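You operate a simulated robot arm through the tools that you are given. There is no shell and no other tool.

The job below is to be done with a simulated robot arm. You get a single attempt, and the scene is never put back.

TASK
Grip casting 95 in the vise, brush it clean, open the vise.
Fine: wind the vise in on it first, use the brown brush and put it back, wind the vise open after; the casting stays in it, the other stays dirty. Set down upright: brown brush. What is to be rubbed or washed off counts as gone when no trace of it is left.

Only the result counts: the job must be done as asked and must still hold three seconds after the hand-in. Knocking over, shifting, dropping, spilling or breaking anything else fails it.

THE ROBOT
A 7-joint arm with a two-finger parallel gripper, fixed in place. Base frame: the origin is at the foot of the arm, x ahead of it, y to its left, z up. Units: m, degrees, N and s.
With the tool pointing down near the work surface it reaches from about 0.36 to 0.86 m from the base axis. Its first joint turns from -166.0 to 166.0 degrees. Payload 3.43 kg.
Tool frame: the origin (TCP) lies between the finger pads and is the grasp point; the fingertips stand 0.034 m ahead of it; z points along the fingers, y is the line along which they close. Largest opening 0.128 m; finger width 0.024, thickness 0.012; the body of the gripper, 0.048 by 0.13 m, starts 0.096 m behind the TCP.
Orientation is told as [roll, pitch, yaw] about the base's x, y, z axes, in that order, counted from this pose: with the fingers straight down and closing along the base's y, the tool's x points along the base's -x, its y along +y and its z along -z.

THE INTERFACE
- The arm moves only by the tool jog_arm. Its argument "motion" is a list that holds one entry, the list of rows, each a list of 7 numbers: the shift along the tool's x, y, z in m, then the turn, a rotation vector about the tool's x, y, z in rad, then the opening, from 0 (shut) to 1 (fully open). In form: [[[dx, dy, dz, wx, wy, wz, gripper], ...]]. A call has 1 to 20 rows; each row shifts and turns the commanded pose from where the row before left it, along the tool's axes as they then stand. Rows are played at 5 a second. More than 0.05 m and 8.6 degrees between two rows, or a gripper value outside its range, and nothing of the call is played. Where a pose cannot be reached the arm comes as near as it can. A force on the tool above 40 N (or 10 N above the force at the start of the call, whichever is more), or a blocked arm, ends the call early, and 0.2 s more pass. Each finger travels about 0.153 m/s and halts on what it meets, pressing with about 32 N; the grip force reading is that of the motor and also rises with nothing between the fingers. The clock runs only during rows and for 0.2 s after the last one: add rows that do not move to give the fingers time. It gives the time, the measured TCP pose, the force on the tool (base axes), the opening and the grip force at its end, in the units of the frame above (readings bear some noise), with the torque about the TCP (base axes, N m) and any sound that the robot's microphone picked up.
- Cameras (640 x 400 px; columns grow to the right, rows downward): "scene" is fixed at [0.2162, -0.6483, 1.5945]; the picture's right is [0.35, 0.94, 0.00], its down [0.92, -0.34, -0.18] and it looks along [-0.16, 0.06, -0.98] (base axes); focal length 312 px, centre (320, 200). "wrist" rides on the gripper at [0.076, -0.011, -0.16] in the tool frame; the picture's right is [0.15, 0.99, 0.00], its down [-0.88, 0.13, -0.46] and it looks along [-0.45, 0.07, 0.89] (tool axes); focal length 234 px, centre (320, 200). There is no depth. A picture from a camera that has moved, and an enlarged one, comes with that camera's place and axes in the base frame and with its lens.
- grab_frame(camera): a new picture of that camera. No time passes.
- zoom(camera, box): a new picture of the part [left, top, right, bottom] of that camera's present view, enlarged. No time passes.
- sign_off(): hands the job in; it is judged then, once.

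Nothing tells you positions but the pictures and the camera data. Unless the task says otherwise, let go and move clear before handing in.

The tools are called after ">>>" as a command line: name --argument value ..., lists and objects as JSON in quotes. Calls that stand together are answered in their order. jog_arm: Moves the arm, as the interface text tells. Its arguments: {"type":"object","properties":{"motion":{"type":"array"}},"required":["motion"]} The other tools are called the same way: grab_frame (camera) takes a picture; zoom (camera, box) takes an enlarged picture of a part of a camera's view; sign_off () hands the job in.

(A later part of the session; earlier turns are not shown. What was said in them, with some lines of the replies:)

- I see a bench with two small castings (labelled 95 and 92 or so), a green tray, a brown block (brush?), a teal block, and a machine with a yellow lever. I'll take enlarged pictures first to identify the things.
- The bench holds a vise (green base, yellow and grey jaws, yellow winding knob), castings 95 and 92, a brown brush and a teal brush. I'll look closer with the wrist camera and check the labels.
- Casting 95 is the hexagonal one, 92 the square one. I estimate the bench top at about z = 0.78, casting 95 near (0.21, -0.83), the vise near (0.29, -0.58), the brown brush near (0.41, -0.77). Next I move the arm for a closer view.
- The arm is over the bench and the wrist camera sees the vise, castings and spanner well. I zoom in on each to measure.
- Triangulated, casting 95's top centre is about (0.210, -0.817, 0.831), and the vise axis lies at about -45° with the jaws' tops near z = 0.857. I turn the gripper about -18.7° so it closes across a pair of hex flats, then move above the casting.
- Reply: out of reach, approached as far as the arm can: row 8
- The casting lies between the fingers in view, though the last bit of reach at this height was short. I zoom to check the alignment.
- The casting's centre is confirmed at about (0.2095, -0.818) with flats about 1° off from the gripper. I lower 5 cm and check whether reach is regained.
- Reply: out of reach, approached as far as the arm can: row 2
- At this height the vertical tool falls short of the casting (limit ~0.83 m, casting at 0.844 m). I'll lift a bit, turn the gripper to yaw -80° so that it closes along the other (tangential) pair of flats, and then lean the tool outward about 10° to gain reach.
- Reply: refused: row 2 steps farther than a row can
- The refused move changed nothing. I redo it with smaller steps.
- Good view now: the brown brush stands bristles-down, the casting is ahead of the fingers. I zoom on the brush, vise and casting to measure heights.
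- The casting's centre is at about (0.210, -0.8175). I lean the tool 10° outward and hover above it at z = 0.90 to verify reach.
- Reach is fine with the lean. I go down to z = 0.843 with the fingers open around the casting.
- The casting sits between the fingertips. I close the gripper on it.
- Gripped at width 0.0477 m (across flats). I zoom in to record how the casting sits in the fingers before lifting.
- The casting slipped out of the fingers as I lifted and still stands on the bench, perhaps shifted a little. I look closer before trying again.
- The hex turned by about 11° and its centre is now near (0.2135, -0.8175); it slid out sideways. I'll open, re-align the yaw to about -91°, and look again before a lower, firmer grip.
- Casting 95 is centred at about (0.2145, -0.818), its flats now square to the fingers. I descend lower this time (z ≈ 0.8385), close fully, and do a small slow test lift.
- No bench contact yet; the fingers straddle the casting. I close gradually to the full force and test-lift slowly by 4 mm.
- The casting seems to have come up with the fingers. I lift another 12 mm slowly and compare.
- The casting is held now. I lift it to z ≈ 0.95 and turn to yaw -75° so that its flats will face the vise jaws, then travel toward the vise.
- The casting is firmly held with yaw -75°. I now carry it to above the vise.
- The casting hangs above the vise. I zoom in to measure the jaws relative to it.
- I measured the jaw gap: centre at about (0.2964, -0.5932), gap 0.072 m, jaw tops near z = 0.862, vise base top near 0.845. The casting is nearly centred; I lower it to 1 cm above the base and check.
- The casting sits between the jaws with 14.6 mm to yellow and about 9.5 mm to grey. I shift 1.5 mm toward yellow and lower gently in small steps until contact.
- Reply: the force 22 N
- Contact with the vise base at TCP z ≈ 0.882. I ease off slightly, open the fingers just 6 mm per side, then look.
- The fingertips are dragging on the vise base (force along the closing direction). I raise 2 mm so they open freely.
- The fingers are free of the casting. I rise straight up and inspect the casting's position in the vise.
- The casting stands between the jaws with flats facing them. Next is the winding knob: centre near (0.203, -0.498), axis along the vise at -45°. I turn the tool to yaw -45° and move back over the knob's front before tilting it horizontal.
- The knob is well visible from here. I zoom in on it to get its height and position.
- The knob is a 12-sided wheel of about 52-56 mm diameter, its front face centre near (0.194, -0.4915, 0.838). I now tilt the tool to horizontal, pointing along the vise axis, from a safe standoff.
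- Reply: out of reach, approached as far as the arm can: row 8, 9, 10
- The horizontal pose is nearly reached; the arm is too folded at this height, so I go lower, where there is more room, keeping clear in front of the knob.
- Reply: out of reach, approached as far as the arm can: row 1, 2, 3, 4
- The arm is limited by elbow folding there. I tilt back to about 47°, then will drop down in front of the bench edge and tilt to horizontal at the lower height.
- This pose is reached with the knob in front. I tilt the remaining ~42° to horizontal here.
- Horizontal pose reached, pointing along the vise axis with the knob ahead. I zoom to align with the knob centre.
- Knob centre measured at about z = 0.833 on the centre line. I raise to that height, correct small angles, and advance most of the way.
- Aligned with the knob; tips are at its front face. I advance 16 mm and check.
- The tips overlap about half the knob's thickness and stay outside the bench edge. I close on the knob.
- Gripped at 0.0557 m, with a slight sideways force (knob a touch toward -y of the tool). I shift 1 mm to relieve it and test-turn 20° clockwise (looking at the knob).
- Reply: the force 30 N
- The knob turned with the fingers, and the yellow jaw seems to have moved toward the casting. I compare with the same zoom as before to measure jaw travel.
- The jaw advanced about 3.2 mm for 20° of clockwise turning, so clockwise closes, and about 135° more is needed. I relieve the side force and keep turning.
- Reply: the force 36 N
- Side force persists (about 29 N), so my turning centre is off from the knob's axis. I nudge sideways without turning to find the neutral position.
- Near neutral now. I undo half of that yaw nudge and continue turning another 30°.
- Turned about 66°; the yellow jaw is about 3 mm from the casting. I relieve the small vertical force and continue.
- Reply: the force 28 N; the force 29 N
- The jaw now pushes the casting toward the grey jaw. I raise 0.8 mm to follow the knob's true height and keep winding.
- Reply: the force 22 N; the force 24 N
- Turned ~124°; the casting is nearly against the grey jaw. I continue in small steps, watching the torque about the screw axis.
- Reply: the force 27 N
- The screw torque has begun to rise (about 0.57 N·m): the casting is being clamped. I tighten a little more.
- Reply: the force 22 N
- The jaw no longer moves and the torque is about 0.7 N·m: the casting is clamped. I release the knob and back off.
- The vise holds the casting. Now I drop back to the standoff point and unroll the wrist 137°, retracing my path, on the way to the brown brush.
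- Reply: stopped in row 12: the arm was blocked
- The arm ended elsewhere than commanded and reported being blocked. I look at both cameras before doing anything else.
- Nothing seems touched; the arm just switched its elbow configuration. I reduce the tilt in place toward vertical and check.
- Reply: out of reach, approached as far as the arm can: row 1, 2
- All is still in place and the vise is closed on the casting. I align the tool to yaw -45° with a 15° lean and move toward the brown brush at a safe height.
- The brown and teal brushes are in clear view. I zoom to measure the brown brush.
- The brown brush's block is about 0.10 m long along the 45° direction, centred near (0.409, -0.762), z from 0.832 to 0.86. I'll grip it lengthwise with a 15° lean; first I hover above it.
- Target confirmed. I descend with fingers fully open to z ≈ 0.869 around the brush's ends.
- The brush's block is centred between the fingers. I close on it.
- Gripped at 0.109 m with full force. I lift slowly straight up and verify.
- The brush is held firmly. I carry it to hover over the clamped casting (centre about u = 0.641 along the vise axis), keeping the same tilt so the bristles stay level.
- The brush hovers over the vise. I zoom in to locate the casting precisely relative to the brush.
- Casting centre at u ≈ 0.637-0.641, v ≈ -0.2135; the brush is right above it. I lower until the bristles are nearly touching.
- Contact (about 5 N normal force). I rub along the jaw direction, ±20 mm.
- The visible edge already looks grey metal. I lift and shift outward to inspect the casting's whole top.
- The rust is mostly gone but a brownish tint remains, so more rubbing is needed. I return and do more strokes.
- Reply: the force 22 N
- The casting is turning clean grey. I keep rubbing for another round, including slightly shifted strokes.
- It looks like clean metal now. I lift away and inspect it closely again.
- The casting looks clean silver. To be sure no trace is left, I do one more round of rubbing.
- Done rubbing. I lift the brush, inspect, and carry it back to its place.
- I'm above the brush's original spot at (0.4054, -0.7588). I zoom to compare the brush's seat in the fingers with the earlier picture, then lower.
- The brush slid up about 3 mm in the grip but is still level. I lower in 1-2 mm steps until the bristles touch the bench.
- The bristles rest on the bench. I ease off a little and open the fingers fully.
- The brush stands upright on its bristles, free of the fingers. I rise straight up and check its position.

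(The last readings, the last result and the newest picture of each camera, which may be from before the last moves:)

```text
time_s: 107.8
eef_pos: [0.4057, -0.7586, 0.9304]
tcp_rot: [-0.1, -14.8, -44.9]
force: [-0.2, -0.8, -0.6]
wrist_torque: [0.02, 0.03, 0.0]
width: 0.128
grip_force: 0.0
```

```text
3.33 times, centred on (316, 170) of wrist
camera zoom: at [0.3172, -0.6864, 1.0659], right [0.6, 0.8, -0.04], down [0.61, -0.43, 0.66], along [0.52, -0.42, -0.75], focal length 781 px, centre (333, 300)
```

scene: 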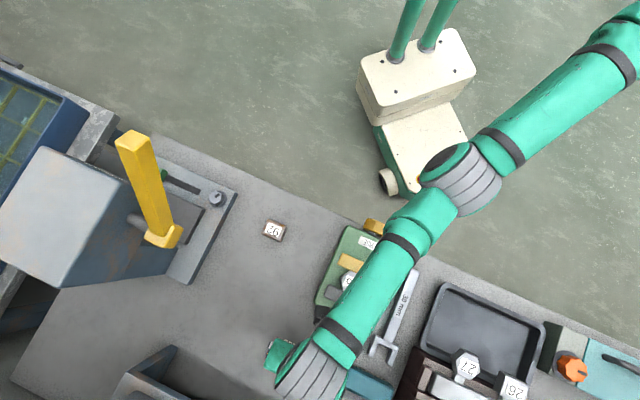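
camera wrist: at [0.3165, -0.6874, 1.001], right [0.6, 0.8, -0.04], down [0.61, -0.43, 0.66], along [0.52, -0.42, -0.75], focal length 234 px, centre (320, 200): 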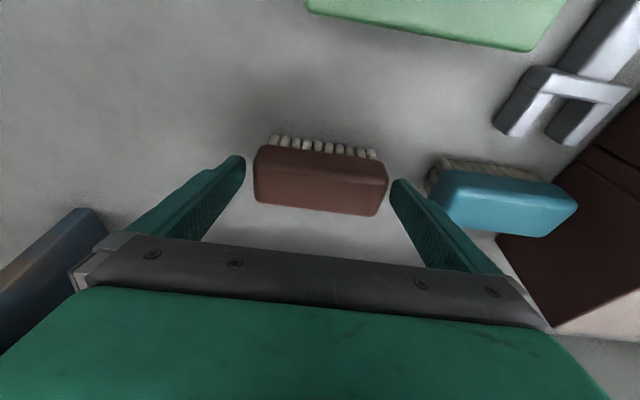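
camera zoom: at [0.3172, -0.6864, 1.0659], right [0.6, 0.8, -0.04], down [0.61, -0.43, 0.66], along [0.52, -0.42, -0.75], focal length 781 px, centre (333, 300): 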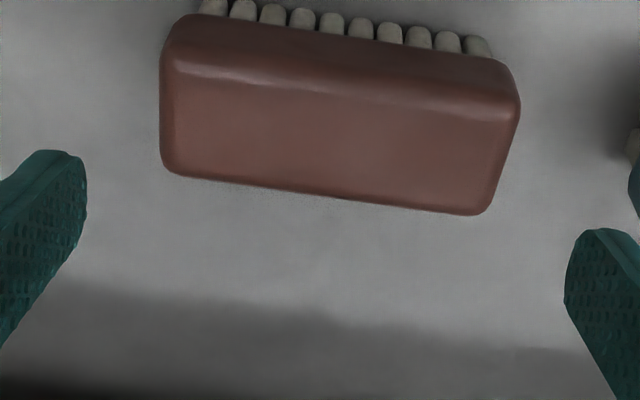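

The brush is back within about a millimetre of its old place, upright. Now I go back to the knob the same way as before: first over the vise, then in front of the bench.

>>> jog_arm --motion '[[[0.0356, 0.008, -0.0217, 0, 0, 0, 1], [0.0356, 0.008, -0.0217, 0, 0, 0, 0.9], [0.0356, 0.008, -0.0217, 0, 0, 0, 0.8], [0.0356, 0.008, -0.0217, 0, 0, 0, 0.7], [0.0356, 0.008, -0.0217, 0, 0, 0, 0.7], [0.0394, 0.0004, -0.0103, 0, 0, 0, 0.7], [0.0394, 0.0004, -0.0103, 0, 0, 0, 0.7], [0.0394, 0.0004, -0.0103, 0, 0, 0, 0.7], [0.0394, 0.0004, -0.0103, 0, 0, 0, 0.7], [0.0394, 0.0004, -0.0103, 0, 0, 0, 0.7], [0, 0, 0, 0, 0, 0, 0.7]]]'

>>> grab_frame --camera "scene"

>>> zoom --camera "scene" --box '[310, 240, 406, 300]'

```text
time_s: 110.2
eef_pos: [0.1502, -0.4444, 0.9883]
tcp_rot: [0.0, -14.8, -44.9]
force: [-0.6, 0.3, 1.0]
wrist_torque: [0.04, 0.01, 0.02]
width: 0.0897
grip_force: 0.1
```

```text
taken
```

scene: 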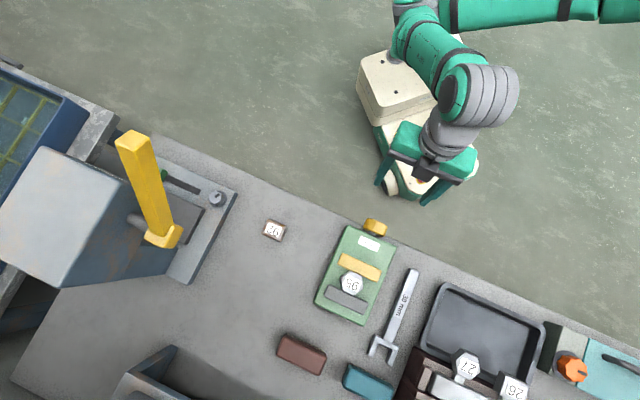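

```text
6.67 times, centred on (358, 270) of scene
camera zoom: at [0.2162, -0.6483, 1.5945], right [0.35, 0.94, 0.0], down [0.92, -0.34, -0.18], along [-0.16, 0.06, -0.98], focal length 2083 px, centre (67, -267)
```

zoom: 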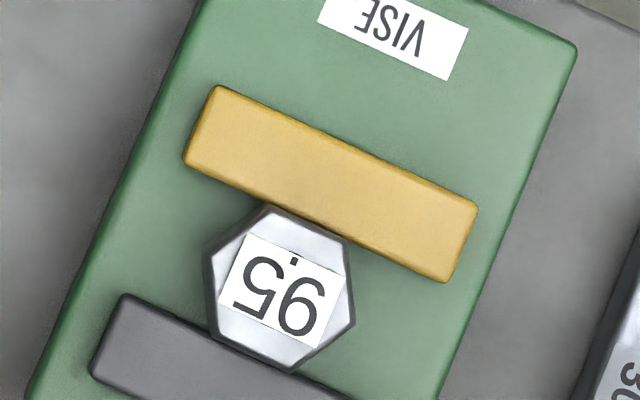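

The casting gleams clean. The elbow is in a different posture now, so I proceed stepwise: tilt to ~47° here first.

>>> jog_arm --motion '[[[0, 0, 0, 0, -0.1396, 0, 0.7], [0, 0, 0, 0, -0.1396, 0, 0.7], [0, 0, 0, 0, -0.1396, 0, 0.7], [0, 0, 0, 0, -0.1396, 0, 0.7], [0, 0, 0, 0, 0, 0, 0.7]]]'

>>> grab_frame --camera "scene"

```text
time_s: 111.4
eef_pos: [0.1495, -0.4442, 0.9891]
tcp_rot: [-0.1, -46.9, -44.7]
force: [0.6, -0.3, 0.1]
wrist_torque: [-0.01, -0.02, 0.0]
width: 0.0895
grip_force: 0.1
```

```text
taken
```

scene: 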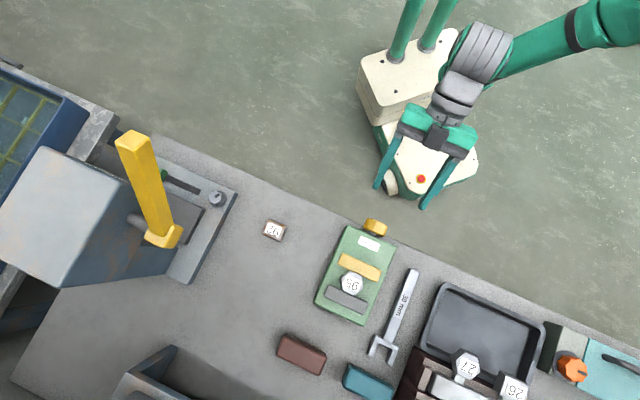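

>>> jog_arm --motion '[[[0.023, 0, 0.0215, 0, 0, 0, 0.7], [0.023, 0, 0.0215, 0, 0, 0, 0.7], [0.023, 0, 0.0215, 0, 0, 0, 0.7], [0, 0, 0, 0, 0, 0, 0.7]]]'

>>> grab_frame --camera "scene"

```text
time_s: 112.4
eef_pos: [0.1485, -0.4451, 0.8952]
tcp_rot: [-0.1, -46.7, -44.9]
force: [-0.8, -0.1, 0.4]
wrist_torque: [0.01, -0.01, -0.02]
width: 0.0896
grip_force: 0.1
```

```text
taken
```

scene: 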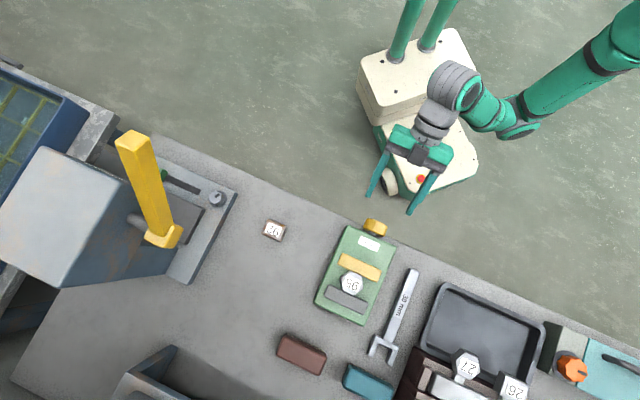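

>>> jog_arm --motion '[[[0.023, 0, 0.0215, 0, 0, 0, 0.7], [0.023, 0, 0.0215, 0, 0, 0, 0.7], [0.0235, 0, 0.022, 0, 0, 0, 0.7], [0, 0, 0, 0, 0, 0, 0.7]]]'

>>> grab_frame --camera "scene"

```text
time_s: 113.4
eef_pos: [0.1487, -0.4438, 0.7993]
tcp_rot: [0.0, -46.7, -45.0]
force: [-0.4, -0.2, 0.4]
wrist_torque: [-0.03, -0.01, -0.01]
width: 0.0896
grip_force: 0.1
```

```text
taken
```

scene: 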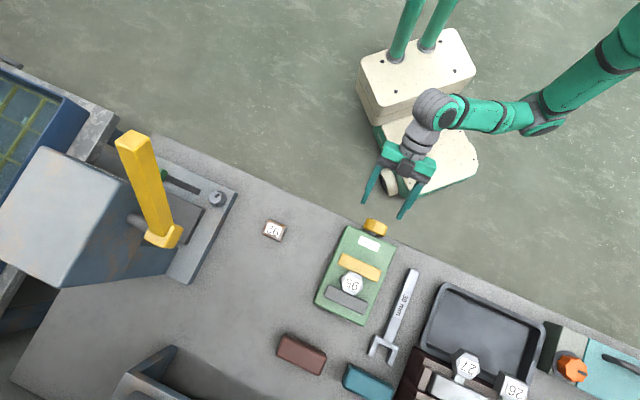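

Good. Now I tilt the remaining 43° to horizontal.

>>> jog_arm --motion '[[[0, 0, 0, 0, -0.126, 0, 0.7], [0, 0, 0, 0, -0.126, 0, 0.7], [0, 0, 0, 0, -0.126, 0, 0.7], [0, 0, 0, 0, -0.126, 0, 0.7], [0, 0, 0, 0, -0.126, 0, 0.7], [0, 0, 0, 0, -0.126, 0, 0.7], [0, 0, 0, 0, 0, 0, 0.7]]]'

>>> grab_frame --camera "wrist"

```text
time_s: 115.0
eef_pos: [0.1478, -0.4443, 0.7991]
tcp_rot: [-171.5, -89.9, 126.5]
force: [0.0, 0.1, 0.0]
wrist_torque: [-0.01, 0.02, 0.04]
width: 0.0899
grip_force: 0.1
```

```text
taken
camera wrist: at [0.0276, -0.3399, 0.7234], right [0.7, 0.7, -0.15], down [-0.23, 0.42, 0.88], along [0.68, -0.58, 0.45], focal length 234 px, centre (320, 200)
```

wrist: 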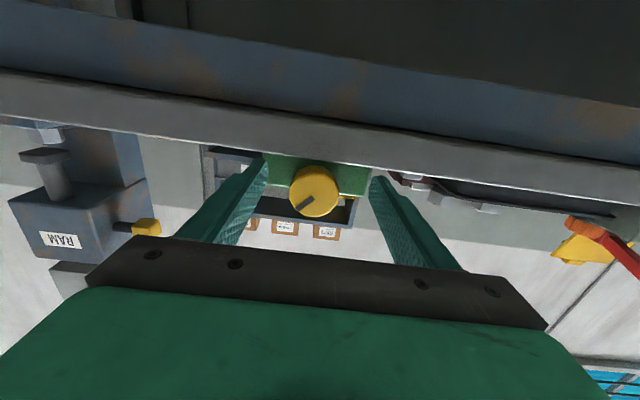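

Horizontal and aligned. I pre-roll the wrist +130° so that I can unwind the knob in one counter-clockwise stroke.

>>> jog_arm --motion '[[[0, 0, 0, 0, 0, 0.1335, 0.7], [0, 0, 0, 0, 0, 0.1335, 0.7], [0, 0, 0, 0, 0, 0.1335, 0.7], [0, 0, 0, 0, 0, 0.1335, 0.7], [0, 0, 0, 0, 0, 0.1335, 0.7], [0, 0, 0, 0, 0, 0.1335, 0.7], [0, 0, 0, 0, 0, 0.1335, 0.7], [0, 0, 0, 0, 0, 0.1335, 0.7], [0, 0, 0, 0, 0, 0.1335, 0.7], [0, 0, 0, 0, 0, 0.1335, 0.7], [0, 0, 0, 0, 0, 0.1335, 0.7], [0, 0, 0, 0, 0, 0.1335, 0.7], [0, 0, 0, 0, 0, 0.1335, 0.7], [0, 0, 0, 0, 0, 0.1335, 0.7], [0, 0, 0, 0, 0, 0.1335, 0.7], [0, 0, 0, 0, 0, 0.1335, 0.7], [0, 0, 0, 0, 0, 0.1335, 0.7], [0, 0, 0, 0, 0, 0, 0.7]]]'

>>> grab_frame --camera "wrist"

```text
time_s: 118.8
eef_pos: [0.1485, -0.4439, 0.7997]
tcp_rot: [90.1, 40.2, -134.9]
force: [-0.2, -0.9, 0.7]
wrist_torque: [0.01, -0.01, 0.0]
width: 0.0895
grip_force: 0.0
```

```text
taken
camera wrist: at [0.0813, -0.2856, 0.8401], right [-0.37, -0.37, 0.85], down [-0.86, -0.21, -0.47], along [0.36, -0.9, -0.24], focal length 234 px, centre (320, 200)
```

wrist: 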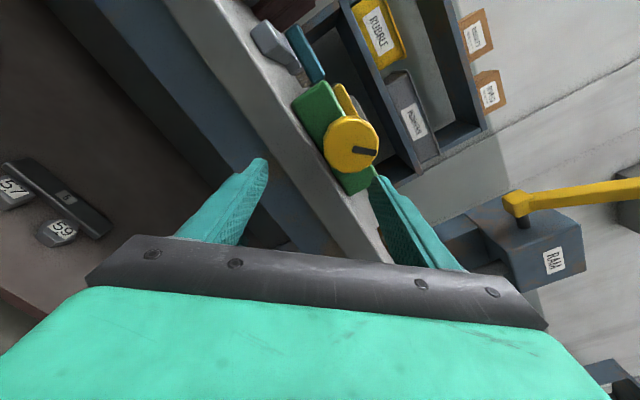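

Pre-roll done. I raise to the knob's axis height (0.8367) and advance to the knob.

>>> jog_arm --motion '[[[0.01155, 0.0145, 0, 0, 0, 0, 0.68], [0.01155, 0.0145, 0, 0, 0, 0, 0.68], [0, 0, 0.015, 0, 0, 0, 0.68], [0, 0, 0.015, 0, 0, 0, 0.68], [0, 0, 0.008, 0, 0, 0, 0.68], [0, 0, 0, 0, 0, 0, 0.68]]]'

>>> zoom --camera "wrist" --box '[240, 120, 400, 220]'

>>> zoom --camera "scene" --box '[330, 200, 426, 260]'

```text
time_s: 120.2
eef_pos: [0.1753, -0.4712, 0.8366]
tcp_rot: [90.1, 40.1, -134.9]
force: [-0.5, -0.7, -0.2]
wrist_torque: [0.03, 0.0, 0.01]
width: 0.0868
grip_force: 0.1
```

```text
4.00 times, centred on (320, 170) of wrist
camera zoom: at [0.1079, -0.3134, 0.8769], right [-0.37, -0.37, 0.85], down [-0.86, -0.22, -0.47], along [0.36, -0.9, -0.24], focal length 937 px, centre (320, 320)
```

zoom: 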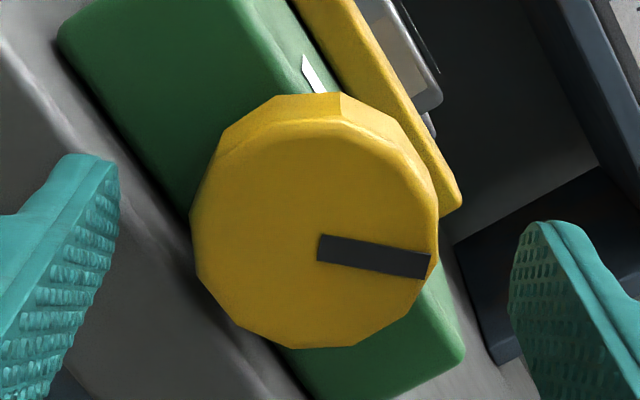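

```text
6.67 times, centred on (378, 230) of scene
camera zoom: at [0.2162, -0.6483, 1.5945], right [0.35, 0.94, 0.0], down [0.92, -0.34, -0.18], along [-0.16, 0.06, -0.98], focal length 2083 px, centre (-67, 0)
```

zoom: 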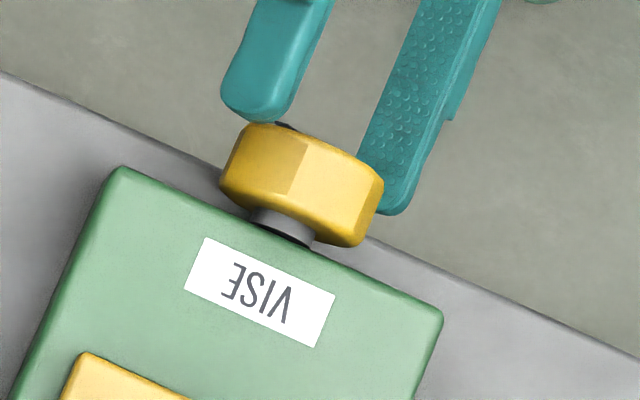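

Aligned. I advance the last 8 mm and close on the knob.

>>> jog_arm --motion '[[[0, 0, 0.008, 0, 0, 0, 0.68], [0, 0, 0, 0, 0, 0, 0.6], [0, 0, 0, 0, 0, 0, 0.5], [0, 0, 0, 0, 0, 0, 0.42], [0, 0, 0, 0, 0, 0, 0.3], [0, 0, 0, 0, 0, 0, 0.0], [0, 0, 0, 0, 0, 0, 0.0], [0, 0, 0, 0, 0, 0, 0.0]]]'

>>> zoom --camera "wrist" --box '[240, 120, 400, 220]'

```text
time_s: 122.0
eef_pos: [0.1796, -0.4769, 0.8354]
tcp_rot: [89.9, 40.1, -134.9]
force: [2.8, 6.2, -15.8]
wrist_torque: [0.15, 0.2, 0.04]
width: 0.0553
grip_force: 45.0
```

```text
4.00 times, centred on (320, 170) of wrist
camera zoom: at [0.113, -0.3187, 0.8761], right [-0.37, -0.37, 0.85], down [-0.86, -0.22, -0.47], along [0.36, -0.9, -0.24], focal length 937 px, centre (320, 320)
```

zoom: 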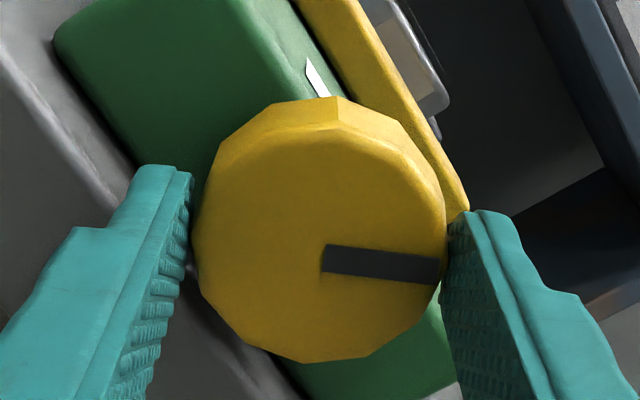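

Gripped (0.0553 m). I relieve 0.5 mm sideways and start turning counter-clockwise.

>>> jog_arm --motion '[[[0, -0.0005, 0, 0, 0, 0, 0.0], [0, 0, 0, 0, 0, -0.08, 0.0], [0, 0, 0, 0, 0, -0.1, 0.0], [0, 0, 0, 0, 0, -0.1, 0.0], [0, 0, 0, 0, 0, 0, 0.0]]]'

>>> zoom --camera "scene" --box '[310, 230, 406, 320]'

>>> zoom --camera "wrist" --box '[240, 120, 400, 220]'

```text
time_s: 123.2
eef_pos: [0.1803, -0.4775, 0.8357]
tcp_rot: [89.9, 24.0, -134.9]
force: [-3.6, 12.5, -22.4]
wrist_torque: [0.2, 0.3, 0.17]
width: 0.0557
grip_force: 44.9
```

```text
4.44 times, centred on (358, 275) of scene
camera zoom: at [0.2162, -0.6483, 1.5945], right [0.35, 0.94, 0.0], down [0.92, -0.34, -0.18], along [-0.16, 0.06, -0.98], focal length 1388 px, centre (151, -133)
```

zoom: 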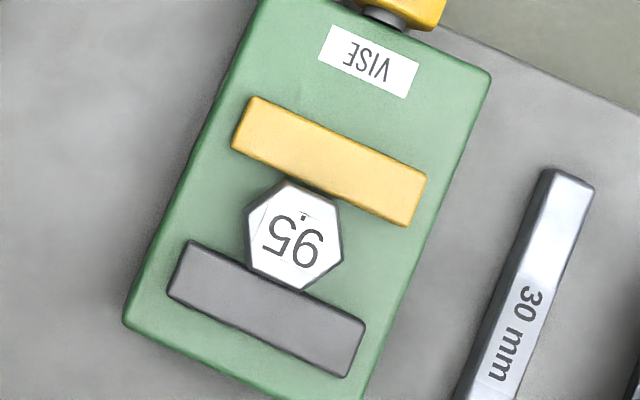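

```text
4.00 times, centred on (320, 170) of wrist
camera zoom: at [0.1193, -0.3124, 0.8563], right [-0.19, -0.19, 0.96], down [-0.93, -0.29, -0.24], along [0.32, -0.94, -0.12], focal length 937 px, centre (320, 320)
```

zoom: 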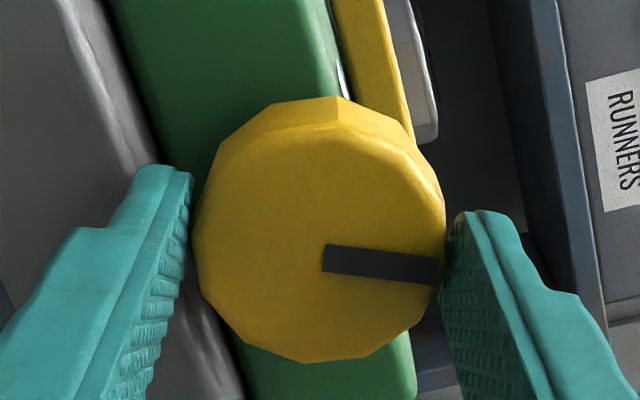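

The jaw is backing away from the casting. I follow with a small downward correction and keep turning.

>>> jog_arm --motion '[[[-0.0002, -0.0006, 0, 0, 0, 0, 0.0], [0, 0, 0, 0, 0, -0.1, 0.0], [0, 0, 0, 0, 0, -0.1, 0.0], [0, 0, 0, 0, 0, -0.1, 0.0], [0, 0, 0, 0, 0, 0, 0.0]]]'

```text
time_s: 124.4
eef_pos: [0.1808, -0.4762, 0.8355]
tcp_rot: [90.0, 6.7, -134.9]
force: [-10.5, 17.4, -21.9]
wrist_torque: [0.26, 0.31, 0.52]
width: 0.0555
grip_force: 44.7
```

>>> jog_arm --motion '[[[-0.0001, -0.0006, -0.0006, 0, 0, 0, 0.0], [0, 0, 0, 0, 0, -0.1, 0.0], [0, 0, 0, 0, 0, -0.1, 0.0], [0, 0, 0, 0, 0, -0.1, 0.0], [0, 0, 0, 0, 0, 0, 0.0]]]'

```text
time_s: 125.6
eef_pos: [0.1806, -0.4774, 0.8351]
tcp_rot: [90.1, -10.4, -134.9]
force: [-1.0, -2.5, -17.9]
wrist_torque: [0.46, 0.49, -0.32]
width: 0.0556
grip_force: 45.2
```

>>> jog_arm --motion '[[[0.0001, -0.0005, 0, 0, 0, 0, 0.0], [0, 0, 0, 0, 0, -0.1, 0.0], [0, 0, 0, 0, 0, -0.1, 0.0], [0, 0, 0, 0, 0, -0.1, 0.0], [0, 0, 0, 0, 0, -0.1, 0.0], [0, 0, 0, 0, 0, 0, 0.0]]]'

>>> zoom --camera "scene" --box '[310, 230, 406, 320]'

```text
time_s: 127.0
eef_pos: [0.1803, -0.4771, 0.8355]
tcp_rot: [90.1, -33.4, -135.0]
force: [-2.1, -7.2, -6.8]
wrist_torque: [0.31, 0.4, -0.02]
width: 0.0557
grip_force: 45.0
```

```text
4.44 times, centred on (358, 275) of scene
camera zoom: at [0.2162, -0.6483, 1.5945], right [0.35, 0.94, 0.0], down [0.92, -0.34, -0.18], along [-0.16, 0.06, -0.98], focal length 1388 px, centre (151, -133)
```

zoom: 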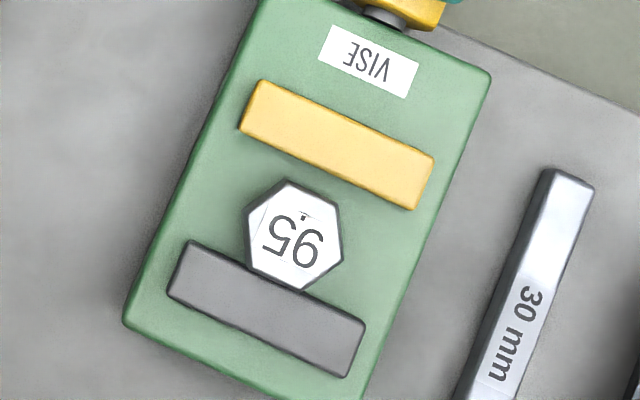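

The vise is clearly open now, and the casting stays in it. I keep turning to bring it back to about the original opening.

>>> jog_arm --motion '[[[0, 0, 0, 0, 0, -0.1, 0.0], [0, 0, 0, 0, 0, -0.1, 0.0], [0, 0, 0, 0, 0, -0.1, 0.0], [0, 0, 0, 0, 0, -0.1, 0.0], [0, 0, 0, 0, 0, 0, 0.0]]]'

```text
time_s: 128.2
eef_pos: [0.1807, -0.4772, 0.8351]
tcp_rot: [90.2, -56.3, -135.1]
force: [6.1, -23.5, -4.2]
wrist_torque: [-0.14, -0.07, -1.03]
width: 0.0553
grip_force: 44.6
```

>>> jog_arm --motion '[[[-0.0002, -0.0003, 0.0005, 0, 0, 0, 0.0], [0, 0, 0, 0, 0, -0.1, 0.0], [0, 0, 0, 0, 0, -0.1, 0.0], [0, 0, 0, 0, 0, -0.1, 0.0], [0, 0, 0, 0, 0, -0.1, 0.0], [0, 0, 0, 0, 0, 0, 0.0]]]'

>>> zoom --camera "scene" --box '[310, 230, 406, 320]'

>>> grab_frame --camera "wrist"

```text
time_s: 129.6
eef_pos: [0.1803, -0.4788, 0.8354]
tcp_rot: [90.3, -79.2, -135.2]
force: [-2.9, -2.9, 4.3]
wrist_torque: [0.04, 0.14, -0.3]
width: 0.0554
grip_force: 45.4
```

```text
4.44 times, centred on (358, 275) of scene
camera zoom: at [0.2162, -0.6483, 1.5945], right [0.35, 0.94, 0.0], down [0.92, -0.34, -0.18], along [-0.16, 0.06, -0.98], focal length 1388 px, centre (151, -133)
```

zoom: 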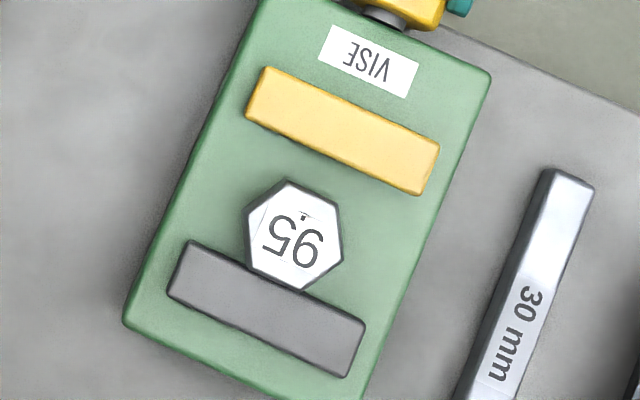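

```text
taken
camera wrist: at [0.0692, -0.3628, 0.7581], right [0.71, 0.71, 0.04], down [-0.35, 0.3, 0.89], along [0.62, -0.64, 0.46], focal length 234 px, centre (320, 200)
```

wrist: 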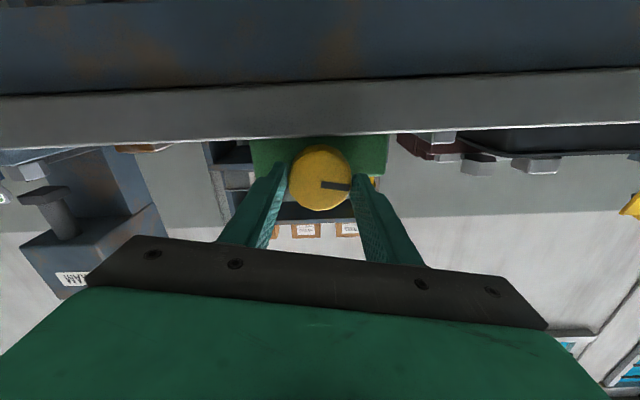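

The jaw is almost at its original opening. I turn a last 8°, then release and back off.

>>> jog_arm --motion '[[[0, 0, 0, 0, 0, -0.07, 0.0], [0, 0, 0, 0, 0, -0.07, 0.0], [0, 0, 0, 0, 0, 0, 0.0], [0, 0, 0, 0, 0, 0, 0.5], [0, 0, 0, 0, 0, 0, 0.65], [0, 0, 0, 0, 0, 0, 0.68], [0, 0, 0, 0, 0, 0, 0.68], [0, 0, -0.01, 0, 0, 0, 0.68], [0, 0, -0.015, 0, 0, 0, 0.68], [0, 0, -0.015, 0, 0, 0, 0.68], [0, 0, 0, 0, 0, 0, 0.68]]]'

>>> grab_frame --camera "scene"

>>> zoom --camera "scene" --box '[310, 230, 406, 320]'

```text
time_s: 132.0
eef_pos: [0.1531, -0.4505, 0.8347]
tcp_rot: [91.4, -87.2, -136.3]
force: [0.9, -0.6, -0.2]
wrist_torque: [-0.01, 0.05, -0.02]
width: 0.0869
grip_force: 0.1
```

```text
taken
```

scene: 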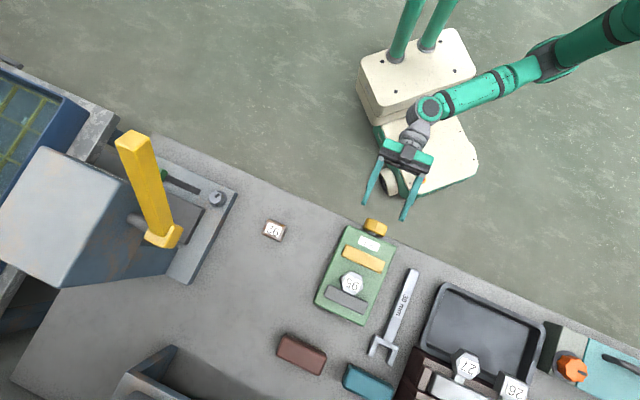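

```text
4.44 times, centred on (358, 275) of scene
camera zoom: at [0.2162, -0.6483, 1.5945], right [0.35, 0.94, 0.0], down [0.92, -0.34, -0.18], along [-0.16, 0.06, -0.98], focal length 1388 px, centre (151, -133)
```

zoom: 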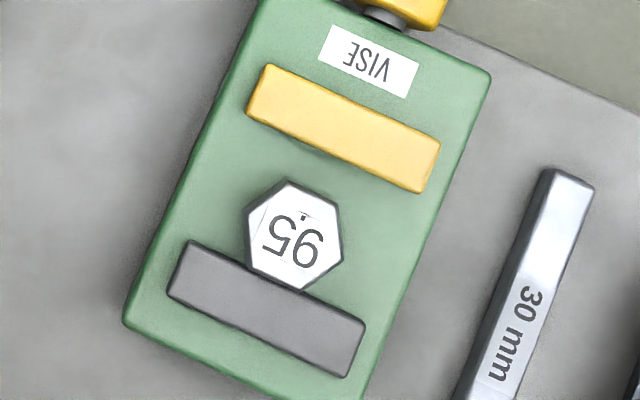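

The vise is open at its original gap with the clean casting standing in it. I check the brushes and casting 92 against the initial pictures before handing in.

>>> zoom --camera "scene" --box '[270, 320, 398, 400]'

>>> zoom --camera "scene" --box '[235, 210, 299, 250]'

>>> zoom --camera "scene" --box '[320, 263, 384, 303]'

```text
5.00 times, centred on (334, 360) of scene
camera zoom: at [0.2162, -0.6483, 1.5945], right [0.35, 0.94, 0.0], down [0.92, -0.34, -0.18], along [-0.16, 0.06, -0.98], focal length 1562 px, centre (250, -600)
```

zoom: 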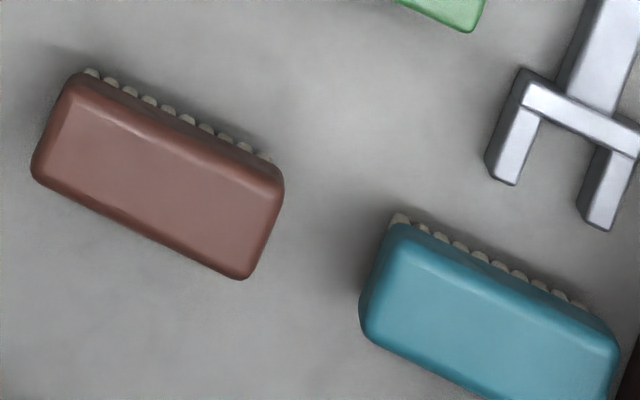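

```text
10.00 times, centred on (267, 230) of scene
camera zoom: at [0.2162, -0.6483, 1.5945], right [0.35, 0.94, 0.0], down [0.92, -0.34, -0.18], along [-0.16, 0.06, -0.98], focal length 3124 px, centre (850, -100)
```

zoom: 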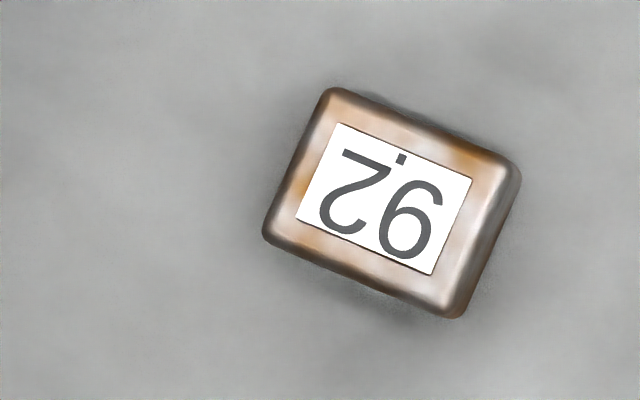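

```text
10.00 times, centred on (352, 283) of scene
camera zoom: at [0.2162, -0.6483, 1.5945], right [0.35, 0.94, 0.0], down [0.92, -0.34, -0.18], along [-0.16, 0.06, -0.98], focal length 3124 px, centre (0, -630)
```

zoom: 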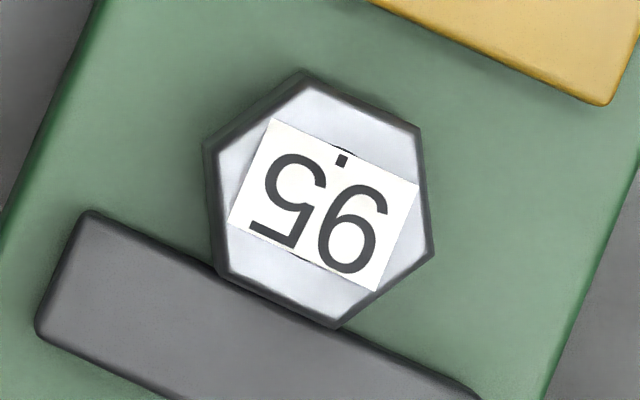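

Casting 95 is clean and standing in the opened vise. Casting 92 is untouched and still dirty. The brown brush stands upright about 1.5 mm from its original spot, and the gripper is clear of the knob. I hand in.

>>> sign_off

```text
The job is handed in.
```

The job is done and handed in. The vise was wound in on casting 95, the casting was brushed clean with the brown brush, and the vise was wound open again.

- **Casting 95:** it stands in the open vise against the grey jaw, and I see no rust left on it in the pictures.
- **Vise:** the jaws are back at about their original gap. During brushing the casting was clamped; the knob torque rose to about 0.7 N·m and the jaw stopped moving.
- **Brown brush:** it is upright on its bristles, about 1.5 mm from where it started.
- **Casting 92 and other items:** 92 is still dirty and in its place. The teal brush and the spanner look unmoved.

Two things went off plan. The first grip on casting 95 slipped as I lifted it, so it turned slightly on the bench before I picked it up again. Later, while I was backing away from the knob, the arm changed its elbow position and reported being blocked. The camera pictures showed nothing touched or moved.
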